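You operate a simulated robot arm through the tools that you are given. There is no shell and no other tool.

The job below is to be done with a simulated robot arm. You get a single attempt, and the scene is never put back.

## Task
Put the red line back in use at 3 bar.
Fine: cap off onto the ledge, hose plugged in before its valve opens.

It is judged by the outcome, as a careful person would: the job done as asked, and still so three seconds after it is handed in. It fails if anything else is knocked over, pushed out of place, dropped, spilled or broken. A push-on lid holds only when it is set on centred and level and pressed home; a screw cap is set on level and turned clockwise until tight.

## Robot
A 6-joint arm with a two-finger gripper, fixed in place. Base frame: the origin is at the foot of the arm, x ahead of it, y to its left, z up. Readings come in mm, degrees, newtons and seconds.
Its first joint turns from -166.0 to 166.0 degrees. Payload 2.45 kg.
The tool frame sits at the grasp point between the pads (the TCP): z along the fingers, y along the line on which they close. The tips reach 20 mm beyond it. The gripper opens to 140 mm. The gripper's body begins 168 mm behind the TCP.
Orientation is that of the tool frame in the base frame, as a unit quaternion [w, x, y, z]. With the fingers straight down and closing along the base's y, the tool's x points along the base's -x, its y along +y and its z along -z.

## Interface
- The arm moves only by the tool play_rows. Its argument "motion" is one flat list of numbers, 7 for each row, row after row: the shift along the base's x, y, z in mm, then the turn, a rotation vector about the base's x, y, z in degrees, then the opening, from 0 (shut) to 1 (fully open). In form: [dx, dy, dz, ax, ay, az, grip, dx, dy, dz, ax, ay, az, grip, ...]. A call has 1 to 20 rows; each row shifts and turns the commanded pose from where the row before left it. Rows are played at 5 a second. More than 50 mm and 8.6 degrees between two rows, or a gripper value outside its range, and nothing of the call is played. Where a pose cannot be reached the arm comes as near as it can. A force on the tool above 40 N (or 10 N above the force at the start of the call, whichever is more), or a blocked arm, ends the call early, and 0.2 s more pass. The fingers move at their own pace (about 45 mm/s each) and stop on an object; they squeeze with about 37 N. The grip force told is the motor's: it shows also when the fingers shut on nothing. Time passes only in rows, and 0.2 s behind the last, so rows that do not move let the fingers close. It gives the time, the measured TCP pose, the force on the tool (base axes), the opening and the grip force at its end, in the units of the frame above (readings bear some noise), with the torque about the TCP (base axes, N m) and any sound that the robot's microphone picked up.
- Cameras (640 x 400 px; columns grow to the right, rows downward): "scene" is fixed at [46.6, -494.8, 1545.6]; the picture's right is [0.69, -0.73, 0.00], its down [-0.30, -0.28, -0.91] and it looks along [0.66, 0.63, -0.41] (base axes); focal length 312 px, centre (320, 200). "wrist" rides on the gripper at [78, 11, -209] in the tool frame; the picture's right is [-0.14, 0.99, 0.00], its down [-0.92, -0.13, -0.37] and it looks along [-0.36, -0.05, 0.93] (tool axes); focal length 280 px, centre (320, 200). There is no depth. A picture from a camera that has moved, and an enlarged one, comes with that camera's place and axes in the base frame and with its lens. The place of the scene camera against the robot may be out by one fixed shift of up to 25 mm in any direction.
- snapshot(camera): a new picture of that camera. It takes no simulated time.
- inspect(camera, box): a new picture of the part [left, top, right, bottom] of that camera's present view, enlarged. It takes no simulated time.
- hand_in(): hands the job in; it is judged then, once.

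Places have to be worked out from the pictures, the camera data and where the tool is seen. Open the gripper and draw the arm clear of the work before you hand the job in, unless the task says otherwise.

The tools are called after "Call:" by a JSON object that holds its "fn" and its "kwargs". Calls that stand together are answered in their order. play_rows: Moves the arm, as the interface text tells. Its arguments: {"type":"object","properties":{"motion":{"type":"array","items":{"type":"number"}}},"required":["motion"]} The other tools are called the same way: snapshot (camera) takes a picture; inspect (camera, box) takes an enlarged picture of a part of a camera's view; hand_in () hands the job in.

At the start:

```text
clock: 0.0
tool_pos: [599.8, 344.2, 1288.0]
orientation: [0.0, -0.001, 1.0, 0.0]
wrist_force: [0.1, -0.1, 0.7]
moment: [0.04, 0.01, 0.0]
finger_gap: 139.9
grasp_force: 0.1
```

scene: 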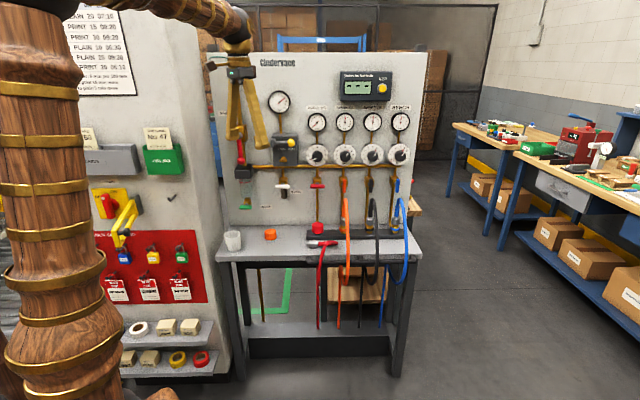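
wrist: 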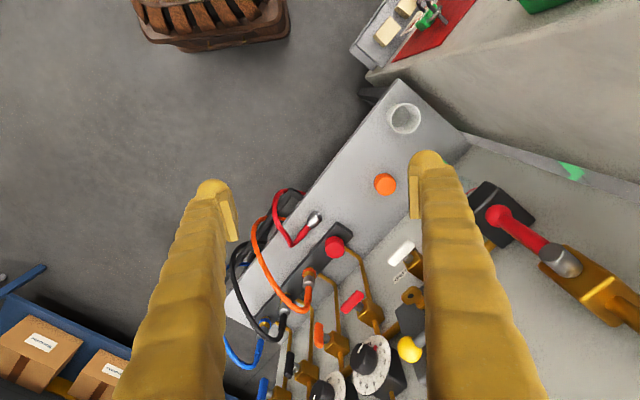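

I'll start by looking closely at the panel in both cameras before moving anything.

Call:
{"fn": "inspect", "kwargs": {"camera": "scene", "box": [210, 40, 430, 178]}}

Call:
{"fn": "inspect", "kwargs": {"camera": "scene", "box": [210, 150, 430, 288]}}

Call:
{"fn": "inspect", "kwargs": {"camera": "wrist", "box": [220, 160, 460, 400]}}

```text
2.90 times, centred on (320, 109) of scene
camera zoom: at [46.6, -494.8, 1545.6], right [0.69, -0.73, 0.0], down [-0.3, -0.28, -0.91], along [0.66, 0.63, -0.41], focal length 905 px, centre (320, 464)
```

zoom: 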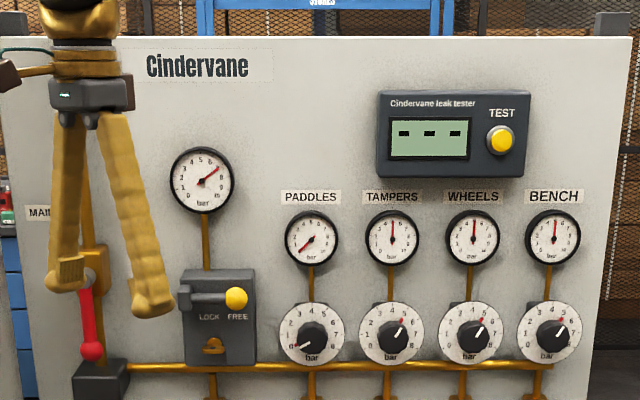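

```text
2.90 times, centred on (320, 219) of scene
camera zoom: at [46.6, -494.8, 1545.6], right [0.69, -0.73, 0.0], down [-0.3, -0.28, -0.91], along [0.66, 0.63, -0.41], focal length 905 px, centre (320, 145)
```

zoom: 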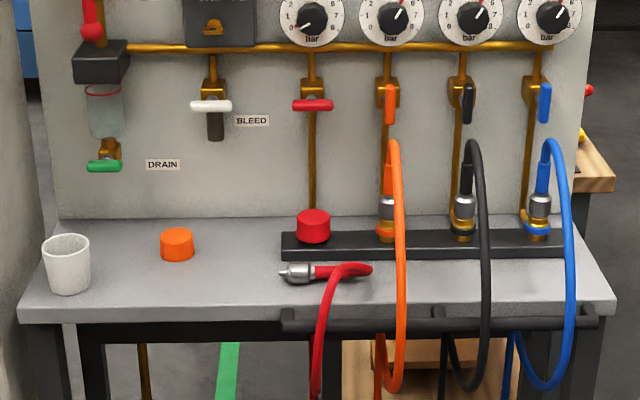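

```text
1.67 times, centred on (340, 280) of wrist
camera zoom: at [522.9, 355.5, 1498.1], right [0.14, 0.99, 0.0], down [0.92, -0.13, 0.37], along [0.36, -0.05, -0.93], focal length 467 px, centre (287, 67)
```

zoom: 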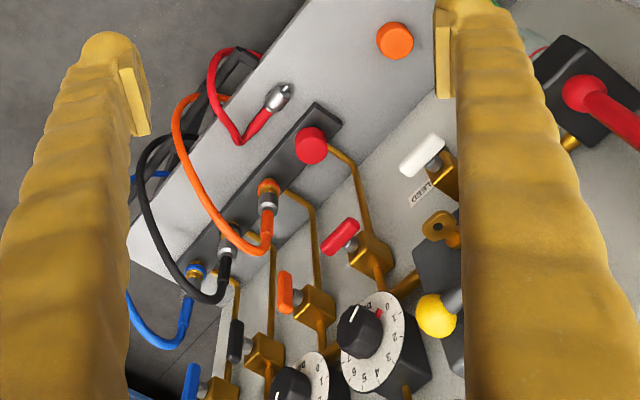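

Next I'm zooming in closer to read the red line's dial, gauges and lock mechanism.

Call:
{"fn": "inspect", "kwargs": {"camera": "scene", "box": [300, 100, 364, 140]}}

Call:
{"fn": "inspect", "kwargs": {"camera": "scene", "box": [300, 135, 364, 175]}}

Call:
{"fn": "inspect", "kwargs": {"camera": "scene", "box": [260, 125, 324, 165]}}

Call:
{"fn": "inspect", "kwargs": {"camera": "scene", "box": [296, 215, 360, 255]}}

Call:
{"fn": "inspect", "kwargs": {"camera": "scene", "box": [270, 170, 350, 220]}}

Call:
{"fn": "inspect", "kwargs": {"camera": "scene", "box": [60, 0, 180, 100]}}

Call:
{"fn": "inspect", "kwargs": {"camera": "scene", "box": [80, 120, 220, 310]}}

Call:
{"fn": "inspect", "kwargs": {"camera": "scene", "box": [360, 100, 424, 170]}}

```text
10.00 times, centred on (332, 120) of scene
camera zoom: at [46.6, -494.8, 1545.6], right [0.69, -0.73, 0.0], down [-0.3, -0.28, -0.91], along [0.66, 0.63, -0.41], focal length 3122 px, centre (200, 1000)
```

zoom: 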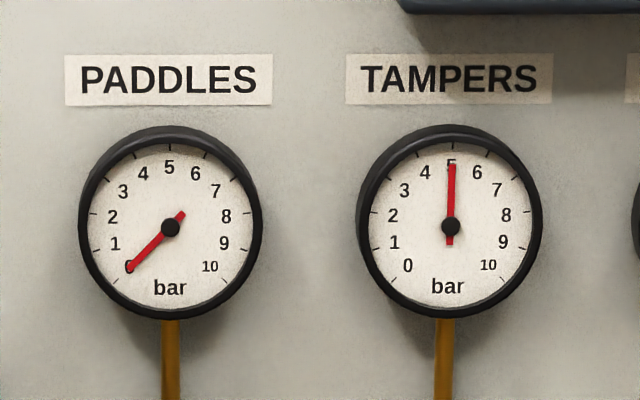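

```text
10.00 times, centred on (332, 155) of scene
camera zoom: at [46.6, -494.8, 1545.6], right [0.69, -0.73, 0.0], down [-0.3, -0.28, -0.91], along [0.66, 0.63, -0.41], focal length 3122 px, centre (200, 650)
```

zoom: 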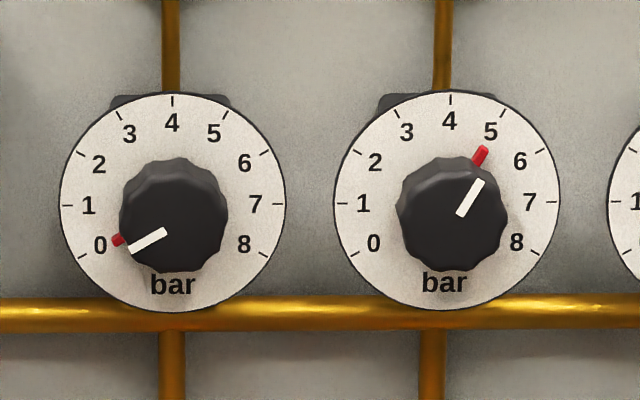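

```text
10.00 times, centred on (292, 145) of scene
camera zoom: at [46.6, -494.8, 1545.6], right [0.69, -0.73, 0.0], down [-0.3, -0.28, -0.91], along [0.66, 0.63, -0.41], focal length 3122 px, centre (600, 750)
```

zoom: 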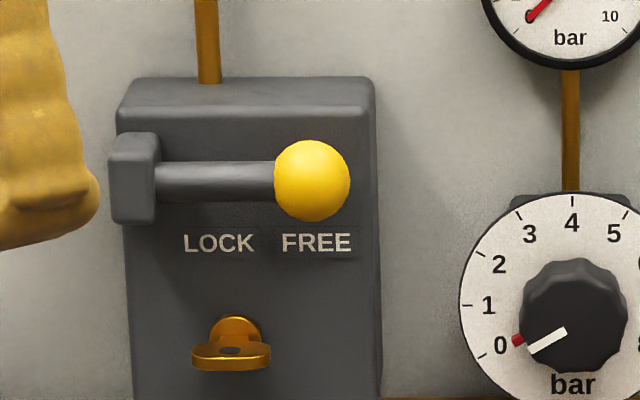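

```text
10.00 times, centred on (328, 235) of scene
camera zoom: at [46.6, -494.8, 1545.6], right [0.69, -0.73, 0.0], down [-0.3, -0.28, -0.91], along [0.66, 0.63, -0.41], focal length 3122 px, centre (240, -150)
```

zoom: 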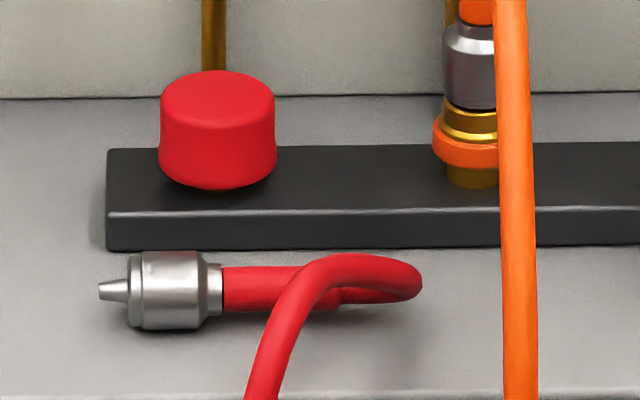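

```text
8.00 times, centred on (310, 195) of scene
camera zoom: at [46.6, -494.8, 1545.6], right [0.69, -0.73, 0.0], down [-0.3, -0.28, -0.91], along [0.66, 0.63, -0.41], focal length 2498 px, centre (400, 240)
```

zoom: 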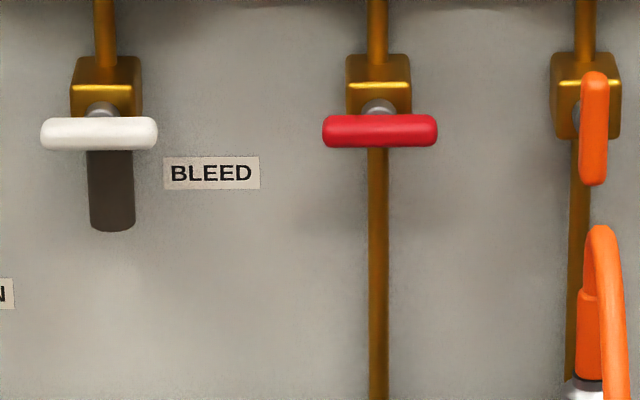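

```text
4.00 times, centred on (120, 50) of scene
camera zoom: at [46.6, -494.8, 1545.6], right [0.69, -0.73, 0.0], down [-0.3, -0.28, -0.91], along [0.66, 0.63, -0.41], focal length 1249 px, centre (1120, 800)
```

zoom: 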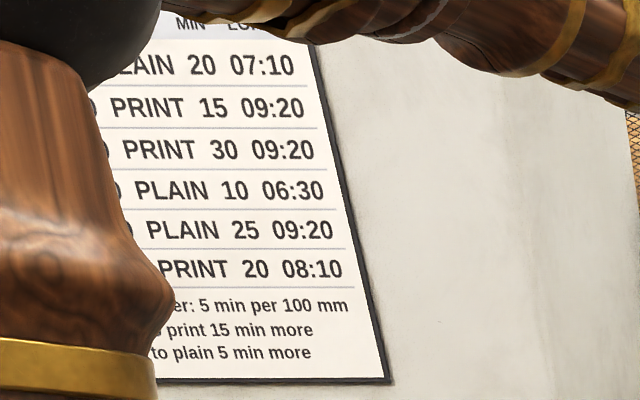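

```text
2.11 times, centred on (150, 215) of scene
camera zoom: at [46.6, -494.8, 1545.6], right [0.69, -0.73, 0.0], down [-0.3, -0.28, -0.91], along [0.66, 0.63, -0.41], focal length 657 px, centre (678, 168)
```

zoom: 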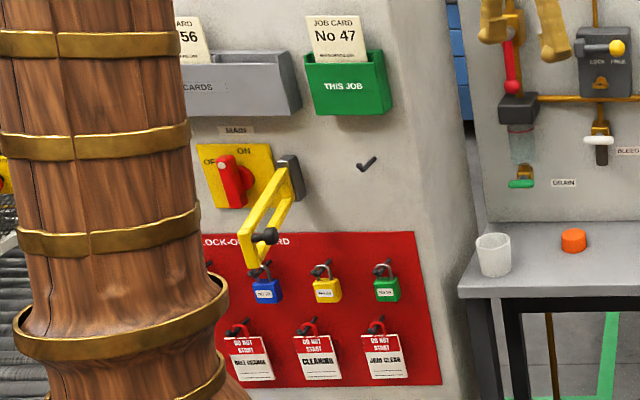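

```text
5.71 times, centred on (392, 135) of scene
camera zoom: at [46.6, -494.8, 1545.6], right [0.69, -0.73, 0.0], down [-0.3, -0.28, -0.91], along [0.66, 0.63, -0.41], focal length 1784 px, centre (-91, 571)
```

zoom: 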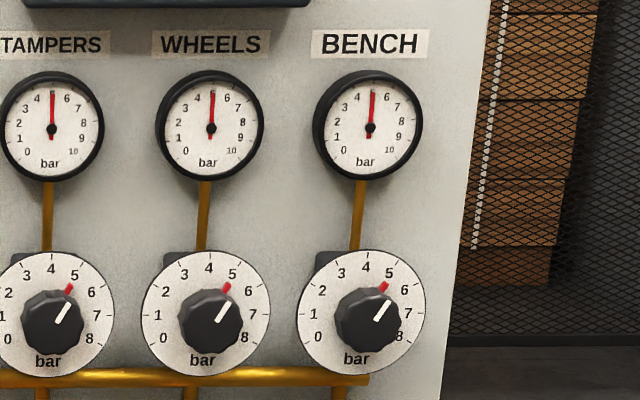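

From the two views I put the red cap at about (907, 341, 860), the red hose coupling at about (820, 301, 846) and the panel facing the arm at 45° (into the panel = [0.71, 0.71, 0]). I'm moving clear in front of the red line and rolling the wrist, so the camera ends up on top when I tilt toward the panel.

Call:
{"fn": "play_rows", "kwargs": {"motion": [12.8, -16.7, -8, 0, 0, -8, 1, 12.8, -16.7, -8, 0, 0, -8, 1, 12.8, -16.7, -8, 0, 0, -8, 1, 12.8, -16.7, -8, 0, 0, -8, 1, 12.8, -16.7, -8, 0, 0, -8, 1, 12.8, -16.7, -8, 0, 0, -8, 1, 12.8, -16.7, -8, 0, 0, -8, 1, 12.8, -16.7, -8, 0, 0, -8, 1, 12.8, -16.7, -8, 0, 0, -8, 1, 12.8, -16.7, -8, 0, 0, -8, 1]}}

```text
clock: 2.2
tool_pos: [728.4, 176.0, 1208.7]
orientation: [0.0, 0.644, 0.765, 0.0]
wrist_force: [-0.2, -0.3, 0.7]
moment: [-0.02, -0.02, -0.01]
finger_gap: 139.8
grasp_force: 0.1
```

The roll works. I'll finish it with another 55° and tilt up 40° toward the panel, then take a picture.

Call:
{"fn": "play_rows", "kwargs": {"motion": [0, 0, 0, 0, 0, -7.857, 1, 0, 0, 0, 0, 0, -7.857, 1, 0, 0, 0, 0, 0, -7.857, 1, 0, 0, 0, 0, 0, -7.857, 1, 0, 0, 0, 0, 0, -7.857, 1, 0, 0, 0, 0, 0, -7.857, 1, 0, 0, 0, 0, 0, -7.857, 1, 0, 0, 0, 5.657, -5.657, 0, 1, 0, 0, 0, 5.657, -5.657, 0, 1, 0, 0, 0, 5.657, -5.657, 0, 1, 0, 0, 0, 5.657, -5.657, 0, 1, 0, 0, 0, 5.657, -5.657, 0, 1]}}

Call:
{"fn": "snapshot", "kwargs": {"camera": "wrist"}}

Call:
{"fn": "snapshot", "kwargs": {"camera": "scene"}}

```text
clock: 4.8
tool_pos: [727.9, 176.7, 1210.1]
orientation: [-0.131, 0.868, 0.359, 0.317]
wrist_force: [-0.3, -0.2, 0.1]
moment: [-0.03, -0.04, 0.0]
finger_gap: 139.8
grasp_force: 0.1
```

```text
taken
camera wrist: at [683.6, 116.9, 1419.2], right [0.62, -0.78, -0.09], down [-0.76, -0.57, -0.31], along [0.19, 0.26, -0.95], focal length 280 px, centre (320, 200)
```

wrist: 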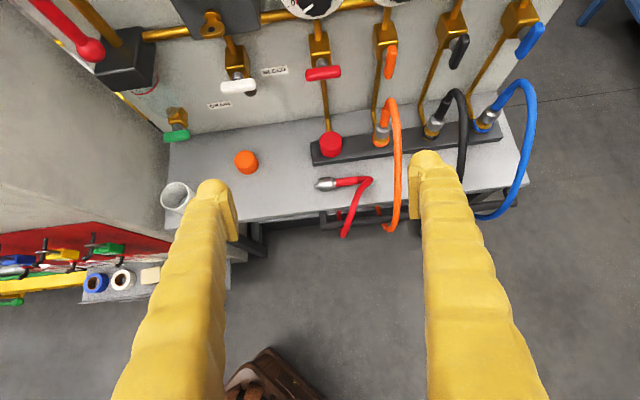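

```text
taken
```

scene: 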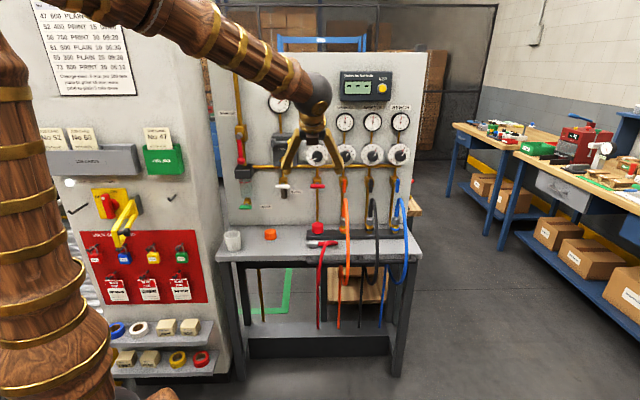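

The camera is now on top and the tool is tilted 40° below vertical toward the panel. I'm moving in to a standoff about 150 mm short of the red cap for a close look, with the fingers partly closed.

Call:
{"fn": "play_rows", "kwargs": {"motion": [14.25, 11.8, -28.75, 0, 0, 0, 0.7, 14.25, 11.8, -28.75, 0, 0, 0, 0.7, 14.25, 11.8, -28.75, 0, 0, 0, 0.7, 14.25, 11.8, -28.75, 0, 0, 0, 0.7, 14.25, 11.8, -28.75, 0, 0, 0, 0.7, 14.25, 11.8, -28.75, 0, 0, 0, 0.7, 14.25, 11.8, -28.75, 0, 0, 0, 0.7, 14.25, 11.8, -28.75, 0, 0, 0, 0.7]}}

Call:
{"fn": "snapshot", "kwargs": {"camera": "wrist"}}

Call:
{"fn": "snapshot", "kwargs": {"camera": "scene"}}

```text
clock: 6.6
tool_pos: [842.1, 270.4, 979.7]
orientation: [-0.131, 0.868, 0.36, 0.317]
wrist_force: [0.2, -0.1, -0.1]
moment: [-0.01, 0.01, 0.02]
finger_gap: 97.8
grasp_force: 0.0
```

```text
taken
camera wrist: at [797.9, 211.3, 1188.9], right [0.63, -0.78, -0.09], down [-0.76, -0.57, -0.31], along [0.19, 0.26, -0.95], focal length 280 px, centre (320, 200)
```

wrist: 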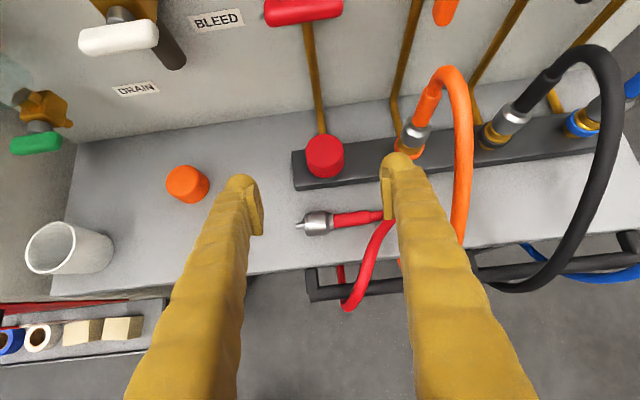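

```text
taken
```

scene: 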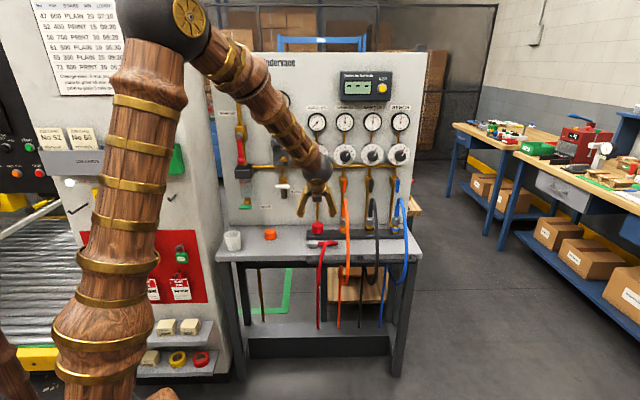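

Call:
{"fn": "inspect", "kwargs": {"camera": "wrist", "box": [280, 120, 440, 220]}}

Call:
{"fn": "inspect", "kwargs": {"camera": "wrist", "box": [280, 200, 400, 275]}}

```text
4.00 times, centred on (360, 170) of wrist
camera zoom: at [797.9, 211.3, 1188.9], right [0.63, -0.78, -0.09], down [-0.76, -0.57, -0.31], along [0.19, 0.26, -0.95], focal length 1122 px, centre (160, 320)
```

zoom: 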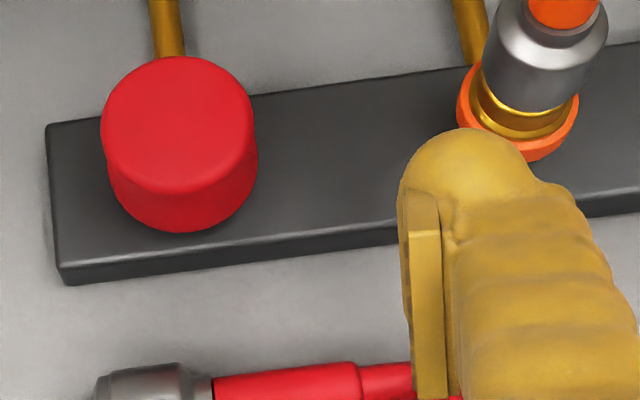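

```text
5.33 times, centred on (340, 238) of wrist
camera zoom: at [797.9, 211.3, 1188.9], right [0.63, -0.78, -0.09], down [-0.76, -0.57, -0.31], along [0.19, 0.26, -0.95], focal length 1495 px, centre (213, 0)
```

zoom: 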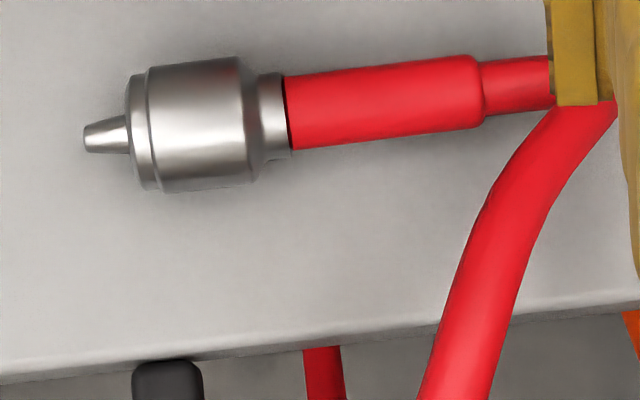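

I need depth, so I'm taking a second view from about 140 mm to the left along the panel and slightly lower, to triangulate the cap and coupling precisely.

Call:
{"fn": "play_rows", "kwargs": {"motion": [-24.75, 24.75, -10, 0, 0, 0, 0.7, -24.75, 24.75, -10, 0, 0, 0, 0.7, -24.75, 24.75, -10, 0, 0, 0, 0.7, -24.75, 24.75, -10, 0, 0, 0, 0.7]}}

Call:
{"fn": "snapshot", "kwargs": {"camera": "wrist"}}

Call:
{"fn": "inspect", "kwargs": {"camera": "wrist", "box": [380, 100, 540, 200]}}

Call:
{"fn": "inspect", "kwargs": {"camera": "wrist", "box": [380, 180, 540, 280]}}

```text
clock: 7.6
tool_pos: [742.7, 370.3, 940.3]
orientation: [-0.132, 0.868, 0.359, 0.316]
wrist_force: [-0.2, -0.2, 0.2]
moment: [-0.02, 0.01, 0.01]
finger_gap: 98.1
grasp_force: 0.2
```

```text
taken
camera wrist: at [698.7, 311.2, 1149.4], right [0.62, -0.78, -0.09], down [-0.76, -0.57, -0.31], along [0.19, 0.26, -0.95], focal length 280 px, centre (320, 200)
```

wrist: 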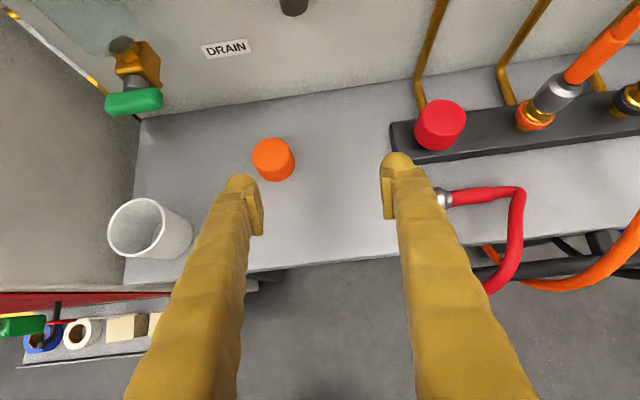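

```text
4.00 times, centred on (460, 150) of wrist
camera zoom: at [698.7, 311.2, 1149.4], right [0.62, -0.78, -0.09], down [-0.76, -0.57, -0.31], along [0.19, 0.26, -0.95], focal length 1122 px, centre (-240, 400)
```

zoom: 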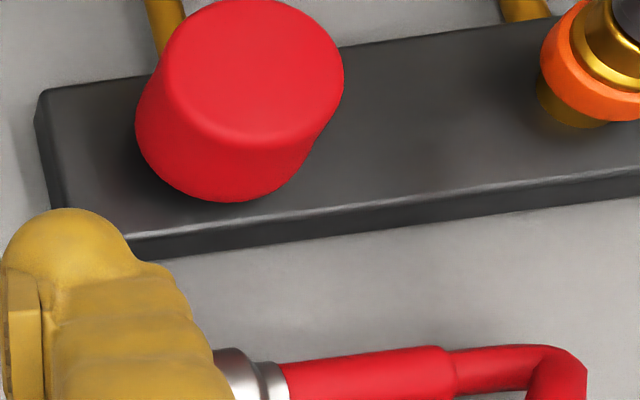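

```text
4.00 times, centred on (460, 230) of wrist
camera zoom: at [698.7, 311.2, 1149.4], right [0.62, -0.78, -0.09], down [-0.76, -0.57, -0.31], along [0.19, 0.26, -0.95], focal length 1122 px, centre (-240, 80)
```

zoom: 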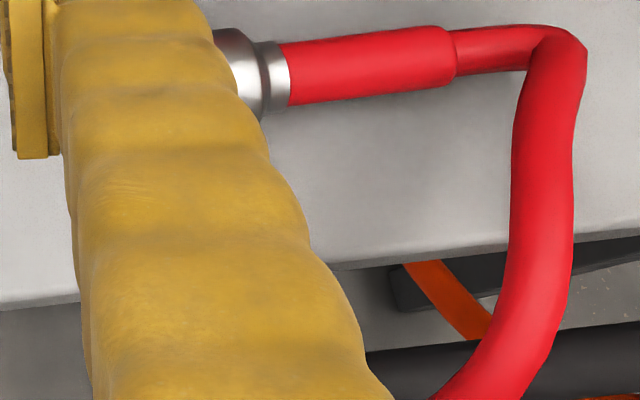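

Triangulation puts the cap top at about (920, 340, 863) with a 50 mm diameter. The coupling axis lies along the bench at z≈826 with its nose to the left. I'm moving in front of the cap, then down along the tool axis with the fingers open around it.

Call:
{"fn": "play_rows", "kwargs": {"motion": [32.5, -19.4, 0, 0, 0, 0, 0.7, 32.5, -19.4, 0, 0, 0, 0, 0.7, 32.5, -19.4, 0, 0, 0, 0, 0.7, 32.5, -19.4, 0, 0, 0, 0, 0.7, 11.3, 11.3, -15, 0, 0, 0, 0.7, 11.3, 11.3, -15, 0, 0, 0, 0.7]}}

Call:
{"fn": "snapshot", "kwargs": {"camera": "wrist"}}

Call:
{"fn": "inspect", "kwargs": {"camera": "scene", "box": [280, 170, 376, 230]}}

```text
clock: 9.0
tool_pos: [894.8, 316.0, 908.7]
orientation: [-0.131, 0.869, 0.359, 0.316]
wrist_force: [-0.1, -0.8, -0.1]
moment: [-0.07, 0.01, -0.01]
finger_gap: 97.8
grasp_force: 0.1
```

```text
taken
camera wrist: at [851.3, 255.8, 1119.4], right [0.63, -0.78, -0.09], down [-0.76, -0.58, -0.31], along [0.19, 0.26, -0.95], focal length 280 px, centre (320, 200)
```

wrist: 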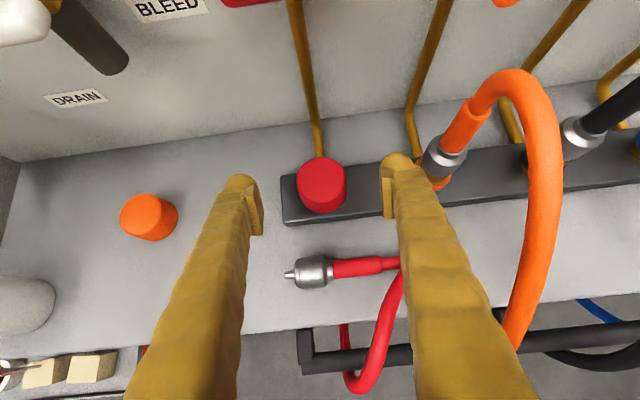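

```text
6.67 times, centred on (328, 200) of scene
camera zoom: at [46.6, -494.8, 1545.6], right [0.69, -0.73, 0.0], down [-0.3, -0.28, -0.91], along [0.66, 0.63, -0.41], focal length 2081 px, centre (267, 200)
```

zoom: 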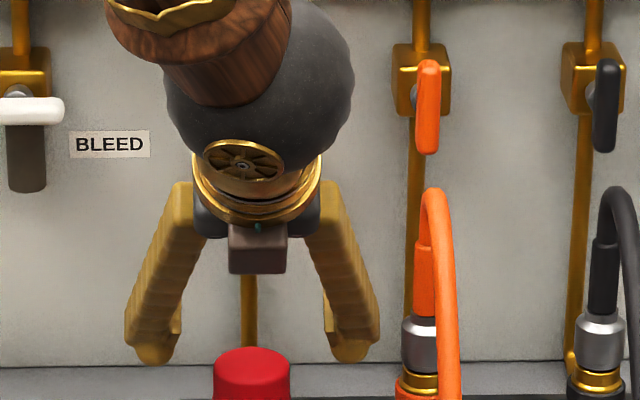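

The cap is centred between the fingers and matches my estimate. I'm lowering the last 50 mm along the tool axis so the tips straddle the cap just above the strip.

Call:
{"fn": "play_rows", "kwargs": {"motion": [7.67, 7.33, -15.2, 0, 0, 0, 0.6, 7.67, 7.33, -15.2, 0, 0, 0, 0.6, 7.67, 7.33, -15.2, 0, 0, 0, 0.6]}}

Call:
{"fn": "snapshot", "kwargs": {"camera": "wrist"}}

Call:
{"fn": "inspect", "kwargs": {"camera": "wrist", "box": [220, 130, 420, 255]}}

Call:
{"fn": "inspect", "kwargs": {"camera": "scene", "box": [280, 190, 376, 250]}}

```text
clock: 9.8
tool_pos: [918.5, 338.5, 863.6]
orientation: [-0.131, 0.868, 0.359, 0.316]
wrist_force: [-0.5, 0.0, 0.2]
moment: [-0.01, 0.02, 0.04]
finger_gap: 83.8
grasp_force: 0.0
```

```text
taken
camera wrist: at [874.0, 277.2, 1074.3], right [0.62, -0.78, -0.09], down [-0.76, -0.57, -0.31], along [0.19, 0.26, -0.95], focal length 280 px, centre (320, 200)
```

wrist: 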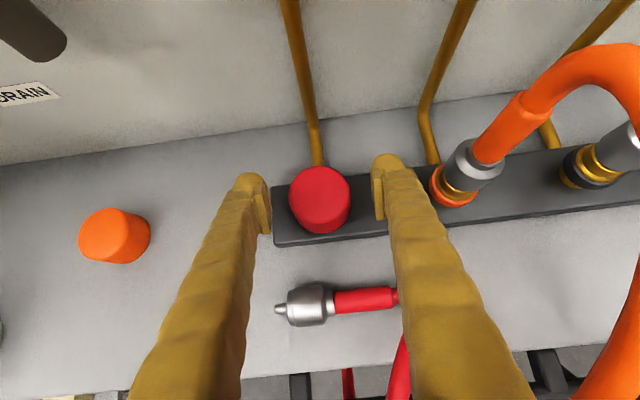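

```text
3.20 times, centred on (320, 192) of wrist
camera zoom: at [874.0, 277.2, 1074.3], right [0.62, -0.78, -0.09], down [-0.76, -0.57, -0.31], along [0.19, 0.26, -0.95], focal length 897 px, centre (320, 224)
```

zoom: 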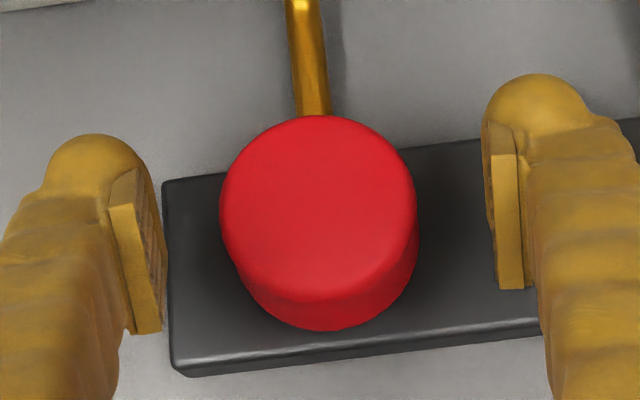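

```text
6.67 times, centred on (328, 220) of scene
camera zoom: at [46.6, -494.8, 1545.6], right [0.69, -0.73, 0.0], down [-0.3, -0.28, -0.91], along [0.66, 0.63, -0.41], focal length 2081 px, centre (267, 67)
```

zoom: 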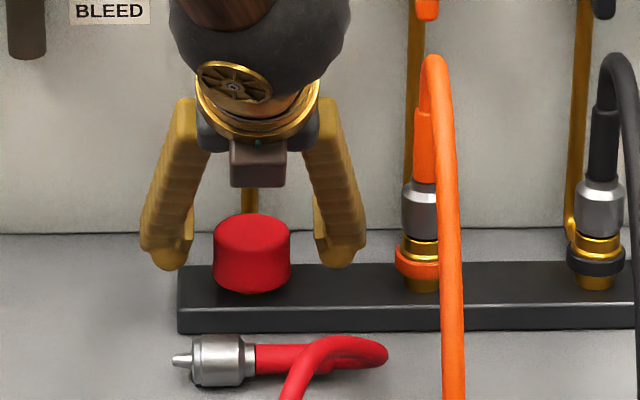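

The cap sits centred between the pads with the tips just above the strip. Closing on it now.

Call:
{"fn": "play_rows", "kwargs": {"motion": [0, 0, -2, 0, 0, 0, 0.5, 0, 0, 0, 0, 0, 0, 0.0, 0, 0, 0, 0, 0, 0, 0.0, 0, 0, 0, 0, 0, 0, 0.0, 0, 0, 0, 0, 0, 0, 0.0]}}

Call:
{"fn": "snapshot", "kwargs": {"camera": "wrist"}}

```text
clock: 11.0
tool_pos: [917.4, 337.8, 862.5]
orientation: [-0.13, 0.868, 0.359, 0.317]
wrist_force: [-0.3, -0.2, 0.4]
moment: [-0.02, -0.01, 0.03]
finger_gap: 52.0
grasp_force: 37.2
```

```text
taken
camera wrist: at [873.9, 277.3, 1072.2], right [0.63, -0.78, -0.09], down [-0.76, -0.58, -0.31], along [0.19, 0.26, -0.95], focal length 280 px, centre (320, 200)
```

wrist: 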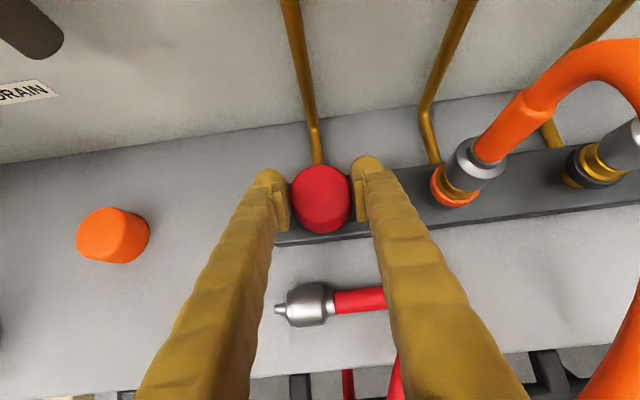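

The cap is gripped (52 mm, 37 N) with almost no side force. I'll pull straight up gently and watch the force, in case it's threaded.

Call:
{"fn": "play_rows", "kwargs": {"motion": [0, 0, 2, 0, 0, 0, 0, 0, 0, 2, 0, 0, 0, 0, 0, 0, 2, 0, 0, 0, 0]}}

Call:
{"fn": "inspect", "kwargs": {"camera": "wrist", "box": [220, 130, 420, 255]}}

Call:
{"fn": "inspect", "kwargs": {"camera": "scene", "box": [280, 190, 376, 250]}}

```text
clock: 11.8
tool_pos: [918.1, 336.0, 867.8]
orientation: [-0.13, 0.869, 0.359, 0.316]
wrist_force: [0.4, -0.1, -0.6]
moment: [-0.01, -0.01, -0.01]
finger_gap: 51.9
grasp_force: 37.8
```

```text
3.20 times, centred on (320, 192) of wrist
camera zoom: at [874.2, 277.3, 1077.9], right [0.63, -0.78, -0.09], down [-0.76, -0.58, -0.31], along [0.19, 0.26, -0.95], focal length 897 px, centre (320, 224)
```

zoom: 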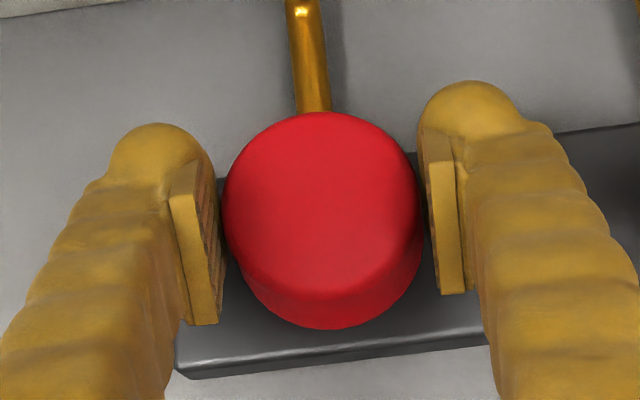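

```text
6.67 times, centred on (328, 220) of scene
camera zoom: at [46.6, -494.8, 1545.6], right [0.69, -0.73, 0.0], down [-0.3, -0.28, -0.91], along [0.66, 0.63, -0.41], focal length 2081 px, centre (267, 67)
```

zoom: 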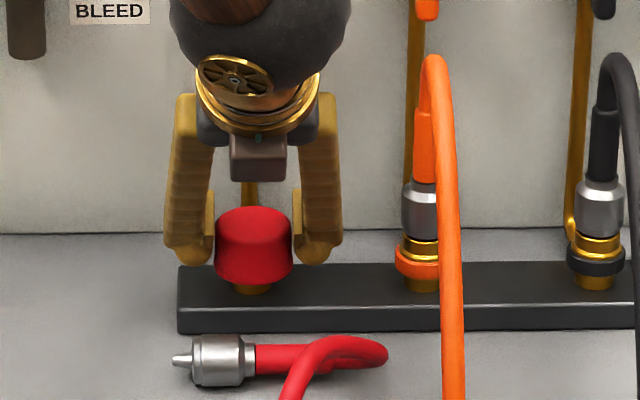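

The cap slid up with almost no resistance, so it's a plain push-on cap. I'm lifting it clear and carrying it left over the bare bench, to about (828, 417), between the orange cap and the manifold strip.

Call:
{"fn": "play_rows", "kwargs": {"motion": [0, 0, 10, 0, 0, 0, 0, 0, 0, 15, 0, 0, 0, 0, 0, 0, 15, 0, 0, 0, 0, -18.1, 15.8, 0, 0, 0, 0, 0, -18.1, 15.8, 0, 0, 0, 0, 0, -18.1, 15.8, 0, 0, 0, 0, 0, -18.1, 15.8, 0, 0, 0, 0, 0, -18.1, 15.8, 0, 0, 0, 0, 0, 0, 0, 0, 0, 0, 0, 0]}}

Call:
{"fn": "snapshot", "kwargs": {"camera": "wrist"}}

Call:
{"fn": "snapshot", "kwargs": {"camera": "scene"}}

```text
clock: 13.8
tool_pos: [827.4, 416.9, 907.6]
orientation: [-0.131, 0.868, 0.359, 0.316]
wrist_force: [0.0, -1.1, 0.5]
moment: [-0.02, 0.0, 0.02]
finger_gap: 52.1
grasp_force: 36.9
```

```text
taken
camera wrist: at [783.3, 357.3, 1117.9], right [0.63, -0.78, -0.09], down [-0.76, -0.58, -0.31], along [0.19, 0.26, -0.95], focal length 280 px, centre (320, 200)
```

wrist: 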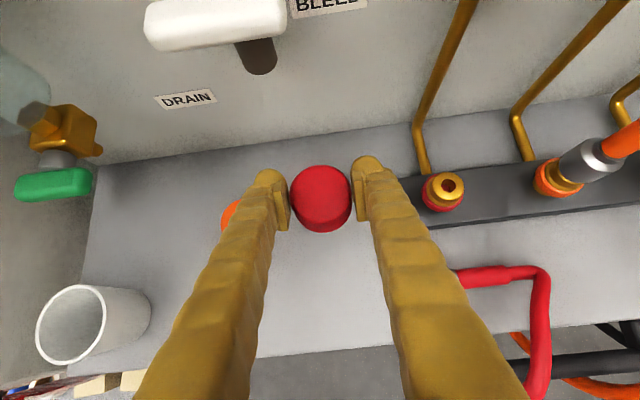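

```text
taken
```

scene: 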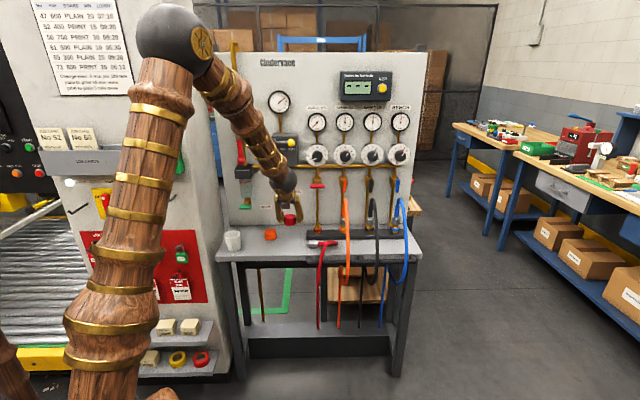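

The cap is off and the brass red-ringed socket is exposed. I'm nudging 6 mm right to balance clearance between the orange cap and the strip, then lowering most of the way.

Call:
{"fn": "play_rows", "kwargs": {"motion": [4.2, -4.2, -10, 0, 0, 0, 0, 0, 0, -16, 0, 0, 0, 0, 0, 0, -16, 0, 0, 0, 0, 0, 0, -12, 0, 0, 0, 0, 0, 0, -6, 0, 0, 0, 0, 0, 0, -2, 0, 0, 0, 0]}}

Call:
{"fn": "inspect", "kwargs": {"camera": "scene", "box": [250, 200, 330, 250]}}

Call:
{"fn": "snapshot", "kwargs": {"camera": "wrist"}}

```text
clock: 15.2
tool_pos: [831.5, 412.6, 845.8]
orientation: [-0.131, 0.868, 0.36, 0.317]
wrist_force: [0.0, 0.2, -0.5]
moment: [0.0, 0.0, 0.01]
finger_gap: 52.1
grasp_force: 37.1
```

```text
8.00 times, centred on (290, 225) of scene
camera zoom: at [46.6, -494.8, 1545.6], right [0.69, -0.73, 0.0], down [-0.3, -0.28, -0.91], along [0.66, 0.63, -0.41], focal length 2498 px, centre (560, 0)
```

zoom: 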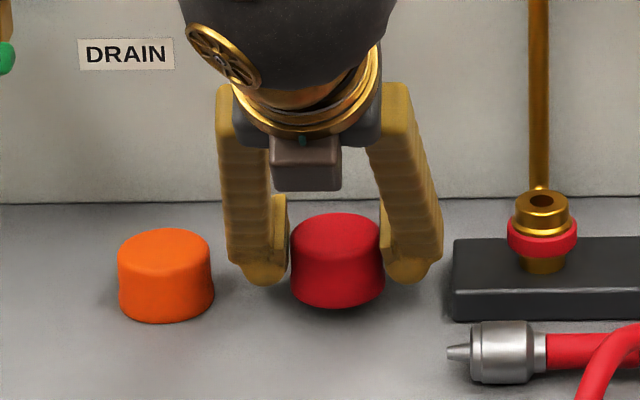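

```text
taken
camera wrist: at [787.5, 352.6, 1055.2], right [0.63, -0.78, -0.09], down [-0.76, -0.58, -0.31], along [0.19, 0.26, -0.95], focal length 280 px, centre (320, 200)
```

wrist: 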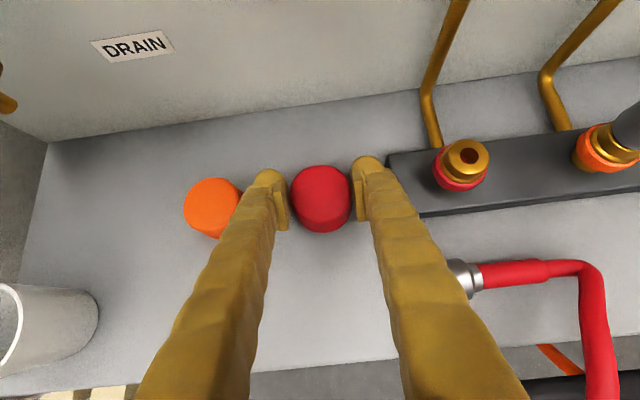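

The red cap's base is still several mm above the bench compared with the orange cap. I'll lower in small steps and watch the force.

Call:
{"fn": "play_rows", "kwargs": {"motion": [0, 0, -1, 0, 0, 0, 0, 0, 0, -1, 0, 0, 0, 0, 0, 0, -1, 0, 0, 0, 0, 0, 0, -1, 0, 0, 0, 0]}}

Call:
{"fn": "inspect", "kwargs": {"camera": "scene", "box": [250, 200, 330, 250]}}

```text
clock: 16.2
tool_pos: [831.1, 411.4, 842.4]
orientation: [-0.131, 0.868, 0.359, 0.317]
wrist_force: [0.8, -0.3, 0.5]
moment: [-0.04, 0.0, 0.03]
finger_gap: 51.9
grasp_force: 36.8
```

```text
8.00 times, centred on (290, 225) of scene
camera zoom: at [46.6, -494.8, 1545.6], right [0.69, -0.73, 0.0], down [-0.3, -0.28, -0.91], along [0.66, 0.63, -0.41], focal length 2498 px, centre (560, 0)
```

zoom: 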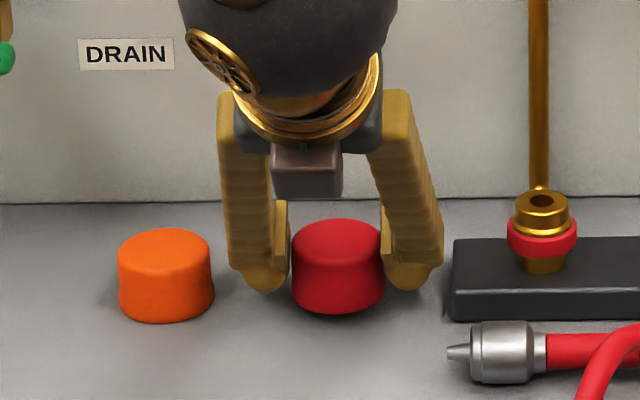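

About 4–5 mm remains, so I'm continuing down in small steps.

Call:
{"fn": "play_rows", "kwargs": {"motion": [0, 0, -1, 0, 0, 0, 0, 0, 0, -1, 0, 0, 0, 0, 0, 0, -1, 0, 0, 0, 0]}}

Call:
{"fn": "inspect", "kwargs": {"camera": "scene", "box": [250, 200, 330, 250]}}

```text
clock: 17.0
tool_pos: [832.0, 412.2, 839.1]
orientation: [-0.131, 0.868, 0.359, 0.316]
wrist_force: [-0.6, 0.2, -1.2]
moment: [-0.02, 0.01, 0.01]
finger_gap: 52.0
grasp_force: 37.1
```

```text
8.00 times, centred on (290, 225) of scene
camera zoom: at [46.6, -494.8, 1545.6], right [0.69, -0.73, 0.0], down [-0.3, -0.28, -0.91], along [0.66, 0.63, -0.41], focal length 2498 px, centre (560, 0)
```

zoom: 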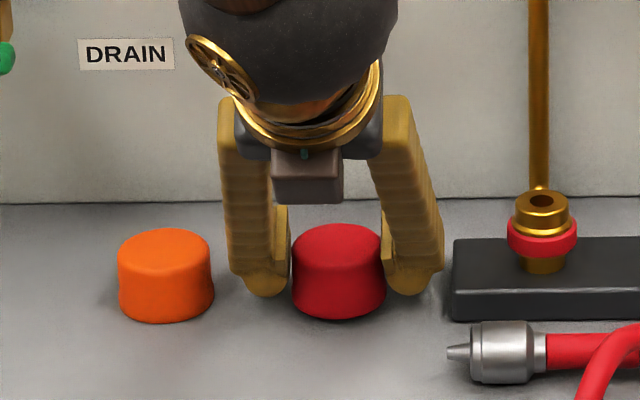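

No contact yet. I'm continuing down 1 mm at a time.

Call:
{"fn": "play_rows", "kwargs": {"motion": [0, 0, -1, 0, 0, 0, 0, 0, 0, -1, 0, 0, 0, 0]}}

Call:
{"fn": "inspect", "kwargs": {"camera": "scene", "box": [250, 200, 330, 250]}}

Call:
{"fn": "inspect", "kwargs": {"camera": "wrist", "box": [220, 130, 420, 255]}}

```text
clock: 17.6
tool_pos: [831.9, 412.6, 836.0]
orientation: [-0.13, 0.869, 0.359, 0.316]
wrist_force: [0.0, 0.2, 0.1]
moment: [0.0, 0.04, 0.02]
finger_gap: 51.9
grasp_force: 36.9
```

```text
8.00 times, centred on (290, 225) of scene
camera zoom: at [46.6, -494.8, 1545.6], right [0.69, -0.73, 0.0], down [-0.3, -0.28, -0.91], along [0.66, 0.63, -0.41], focal length 2498 px, centre (560, 0)
```

zoom: 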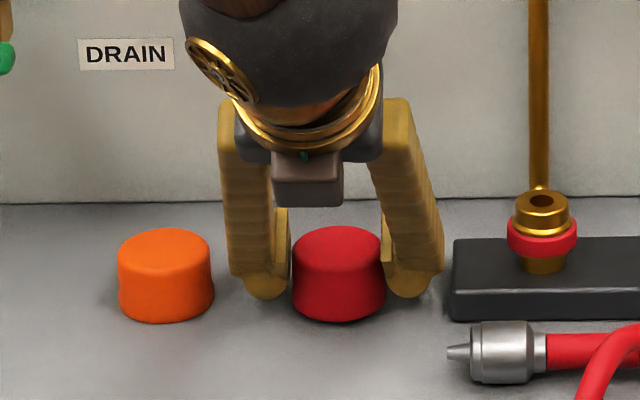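

```text
3.20 times, centred on (320, 192) of wrist
camera zoom: at [787.9, 352.4, 1046.7], right [0.63, -0.78, -0.09], down [-0.76, -0.57, -0.31], along [0.19, 0.26, -0.95], focal length 897 px, centre (320, 224)
```

zoom: 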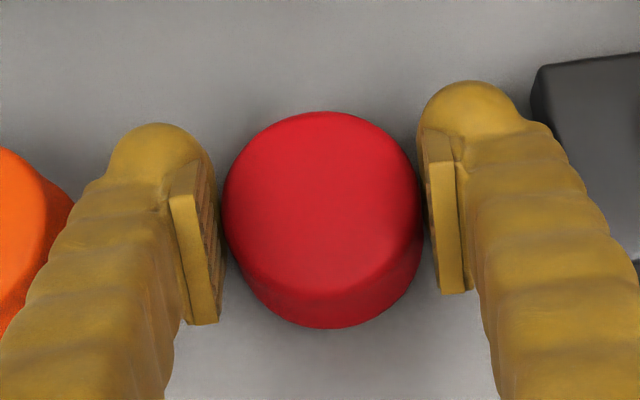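

Still no contact force. Two more 1 mm steps.

Call:
{"fn": "play_rows", "kwargs": {"motion": [0, 0, -1, 0, 0, 0, 0, 0, 0, -1, 0, 0, 0, 0]}}

Call:
{"fn": "inspect", "kwargs": {"camera": "scene", "box": [250, 200, 330, 250]}}

```text
clock: 18.2
tool_pos: [831.4, 412.3, 832.9]
orientation: [-0.131, 0.868, 0.36, 0.316]
wrist_force: [0.0, -0.4, -0.1]
moment: [-0.03, 0.0, 0.01]
finger_gap: 51.9
grasp_force: 36.8
```

```text
8.00 times, centred on (290, 225) of scene
camera zoom: at [46.6, -494.8, 1545.6], right [0.69, -0.73, 0.0], down [-0.3, -0.28, -0.91], along [0.66, 0.63, -0.41], focal length 2498 px, centre (560, 0)
```

zoom: 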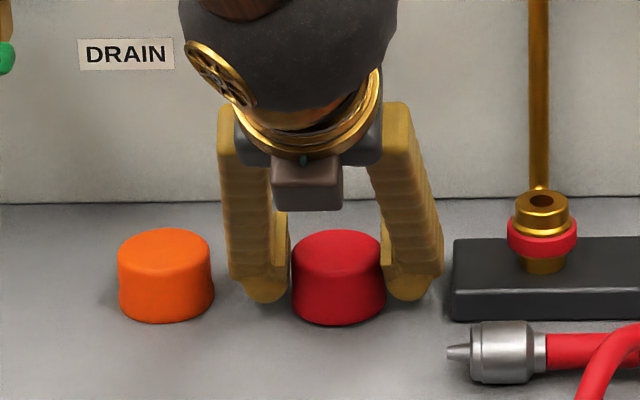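

Still free of the bench. Two more 1 mm steps with a force check.

Call:
{"fn": "play_rows", "kwargs": {"motion": [0, 0, -1, 0, 0, 0, 0, 0, 0, -1, 0, 0, 0, 0]}}

Call:
{"fn": "inspect", "kwargs": {"camera": "scene", "box": [250, 200, 330, 250]}}

```text
clock: 18.8
tool_pos: [832.2, 412.8, 833.2]
orientation: [-0.13, 0.869, 0.359, 0.316]
wrist_force: [-0.6, 0.3, -0.4]
moment: [0.01, 0.0, -0.03]
finger_gap: 51.7
grasp_force: 37.2
```

```text
8.00 times, centred on (290, 225) of scene
camera zoom: at [46.6, -494.8, 1545.6], right [0.69, -0.73, 0.0], down [-0.3, -0.28, -0.91], along [0.66, 0.63, -0.41], focal length 2498 px, centre (560, 0)
```

zoom: 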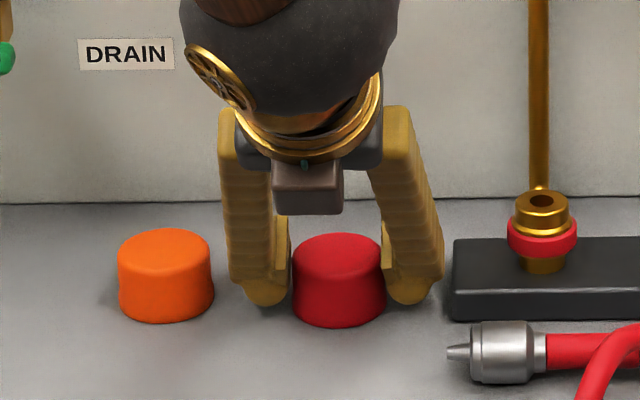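

No contact yet. I'm continuing with 1 mm steps.

Call:
{"fn": "play_rows", "kwargs": {"motion": [0, 0, -1, 0, 0, 0, 0, 0, 0, -1, 0, 0, 0, 0, 0, 0, 0, 0, 0, 0, 0]}}

Call:
{"fn": "inspect", "kwargs": {"camera": "scene", "box": [250, 200, 330, 250]}}

Call:
{"fn": "inspect", "kwargs": {"camera": "wrist", "box": [220, 130, 420, 255]}}

```text
clock: 19.6
tool_pos: [832.0, 412.0, 831.8]
orientation: [-0.131, 0.868, 0.359, 0.316]
wrist_force: [-11.7, -5.1, 31.0]
moment: [0.26, 0.27, 0.01]
finger_gap: 52.2
grasp_force: 37.1
```

```text
8.00 times, centred on (290, 225) of scene
camera zoom: at [46.6, -494.8, 1545.6], right [0.69, -0.73, 0.0], down [-0.3, -0.28, -0.91], along [0.66, 0.63, -0.41], focal length 2498 px, centre (560, 0)
```

zoom: 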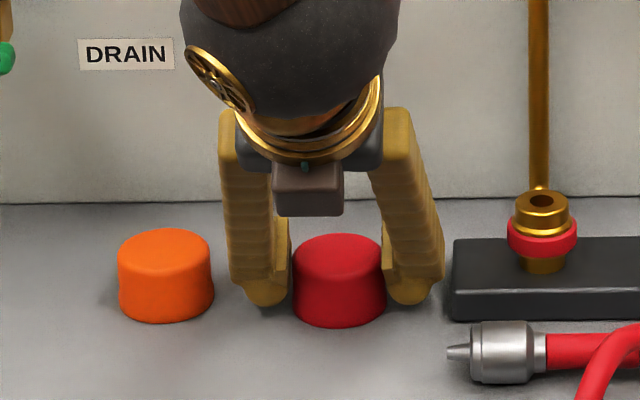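

```text
3.20 times, centred on (320, 192) of wrist
camera zoom: at [787.8, 352.2, 1041.7], right [0.63, -0.78, -0.09], down [-0.76, -0.57, -0.31], along [0.19, 0.26, -0.95], focal length 897 px, centre (320, 224)
```

zoom: 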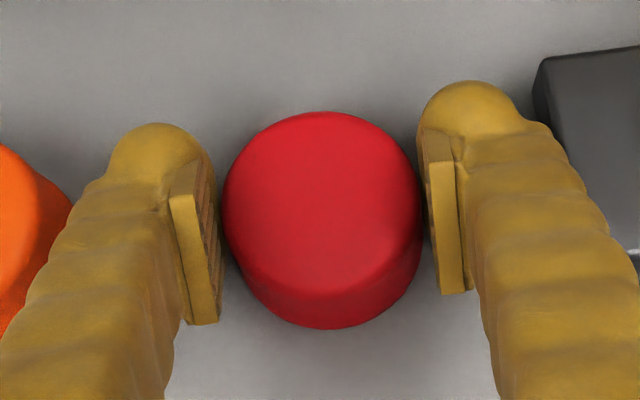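

The cap is seated on the bench (31 N downward contact, base level with the orange cap). I'm easing off 1 mm, opening modestly to stay clear of the orange cap, and backing out along the tool axis.

Call:
{"fn": "play_rows", "kwargs": {"motion": [0, 0, 1, 0, 0, 0, 0, 0, 0, 0, 0, 0, 0, 0.45, 0, 0, 0, 0, 0, 0, 0.5, 0, 0, 0, 0, 0, 0, 0.5, -4.5, -4.5, 7.7, 0, 0, 0, 0.5, -9, -9, 15.3, 0, 0, 0, 0.5, -13.6, -13.6, 23, 0, 0, 0, 0.5, -13.6, -13.6, 23, 0, 0, 0, 0.5, -13.6, -13.6, 23, 0, 0, 0, 0.5]}}

Call:
{"fn": "snapshot", "kwargs": {"camera": "wrist"}}

Call:
{"fn": "inspect", "kwargs": {"camera": "scene", "box": [250, 200, 330, 250]}}

```text
clock: 21.6
tool_pos: [776.7, 357.2, 922.9]
orientation: [-0.131, 0.868, 0.359, 0.316]
wrist_force: [-0.7, 0.1, 0.0]
moment: [-0.02, -0.04, -0.04]
finger_gap: 70.3
grasp_force: 0.0
```

```text
taken
camera wrist: at [732.8, 297.8, 1133.3], right [0.63, -0.78, -0.09], down [-0.76, -0.58, -0.31], along [0.19, 0.26, -0.95], focal length 280 px, centre (320, 200)
```

wrist: 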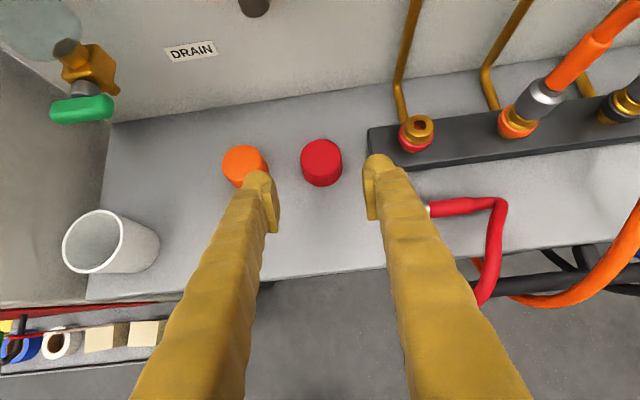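

```text
8.00 times, centred on (290, 225) of scene
camera zoom: at [46.6, -494.8, 1545.6], right [0.69, -0.73, 0.0], down [-0.3, -0.28, -0.91], along [0.66, 0.63, -0.41], focal length 2498 px, centre (560, 0)
```

zoom: 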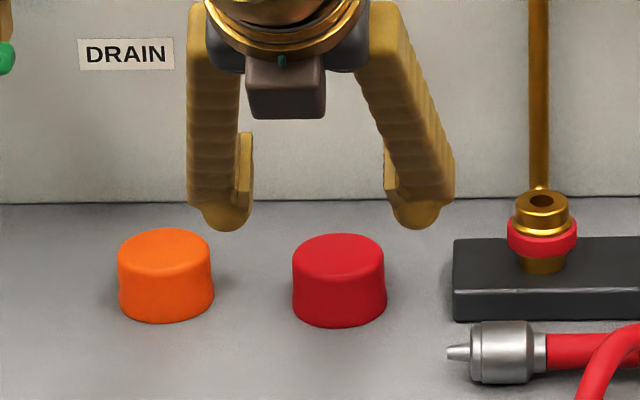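

The red cap is standing level on the ledge. Next I want precise coordinates of the exposed socket, so I'm moving above it for a near-vertical view.

Call:
{"fn": "play_rows", "kwargs": {"motion": [33.8, -6.3, 2, 0, 0, 0, 0.5, 33.8, -6.3, 2, 0, 0, 0, 0.5, 33.8, -6.3, 2, 0, 0, 0, 0.5, 33.8, -6.3, 2, 0, 0, 0, 0.5]}}

Call:
{"fn": "snapshot", "kwargs": {"camera": "wrist"}}

Call:
{"fn": "inspect", "kwargs": {"camera": "wrist", "box": [270, 130, 370, 230]}}

Call:
{"fn": "inspect", "kwargs": {"camera": "wrist", "box": [240, 240, 400, 340]}}

```text
clock: 22.6
tool_pos: [913.4, 332.0, 929.9]
orientation: [-0.13, 0.869, 0.358, 0.316]
wrist_force: [0.4, 0.6, 0.7]
moment: [-0.05, 0.0, -0.01]
finger_gap: 70.0
grasp_force: 0.1
```

```text
taken
camera wrist: at [869.3, 272.4, 1141.2], right [0.63, -0.78, -0.09], down [-0.76, -0.58, -0.31], along [0.19, 0.26, -0.95], focal length 280 px, centre (320, 200)
```

wrist: 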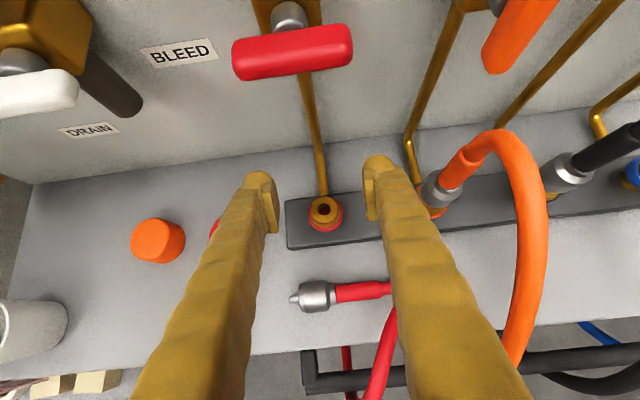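

```text
4.00 times, centred on (320, 180) of wrist
camera zoom: at [869.3, 272.4, 1141.2], right [0.63, -0.78, -0.09], down [-0.76, -0.58, -0.31], along [0.19, 0.26, -0.95], focal length 1122 px, centre (320, 280)
```

zoom: 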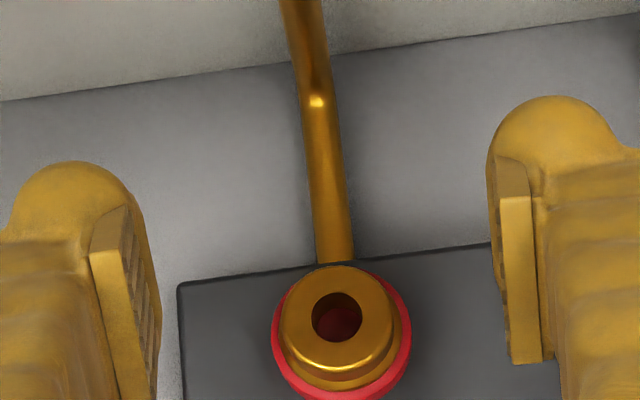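

```text
4.00 times, centred on (320, 290) of wrist
camera zoom: at [869.3, 272.4, 1141.2], right [0.63, -0.78, -0.09], down [-0.76, -0.58, -0.31], along [0.19, 0.26, -0.95], focal length 1122 px, centre (320, -160)
```

zoom: 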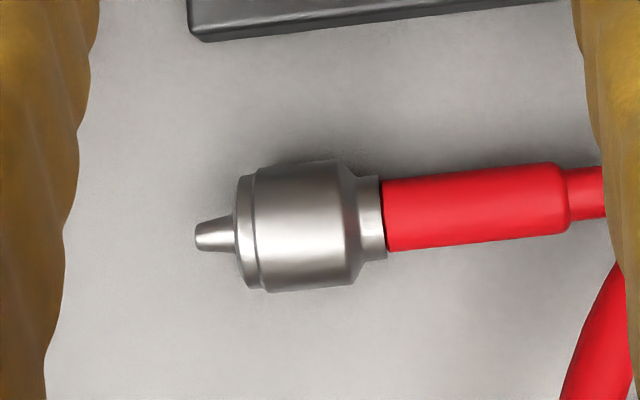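

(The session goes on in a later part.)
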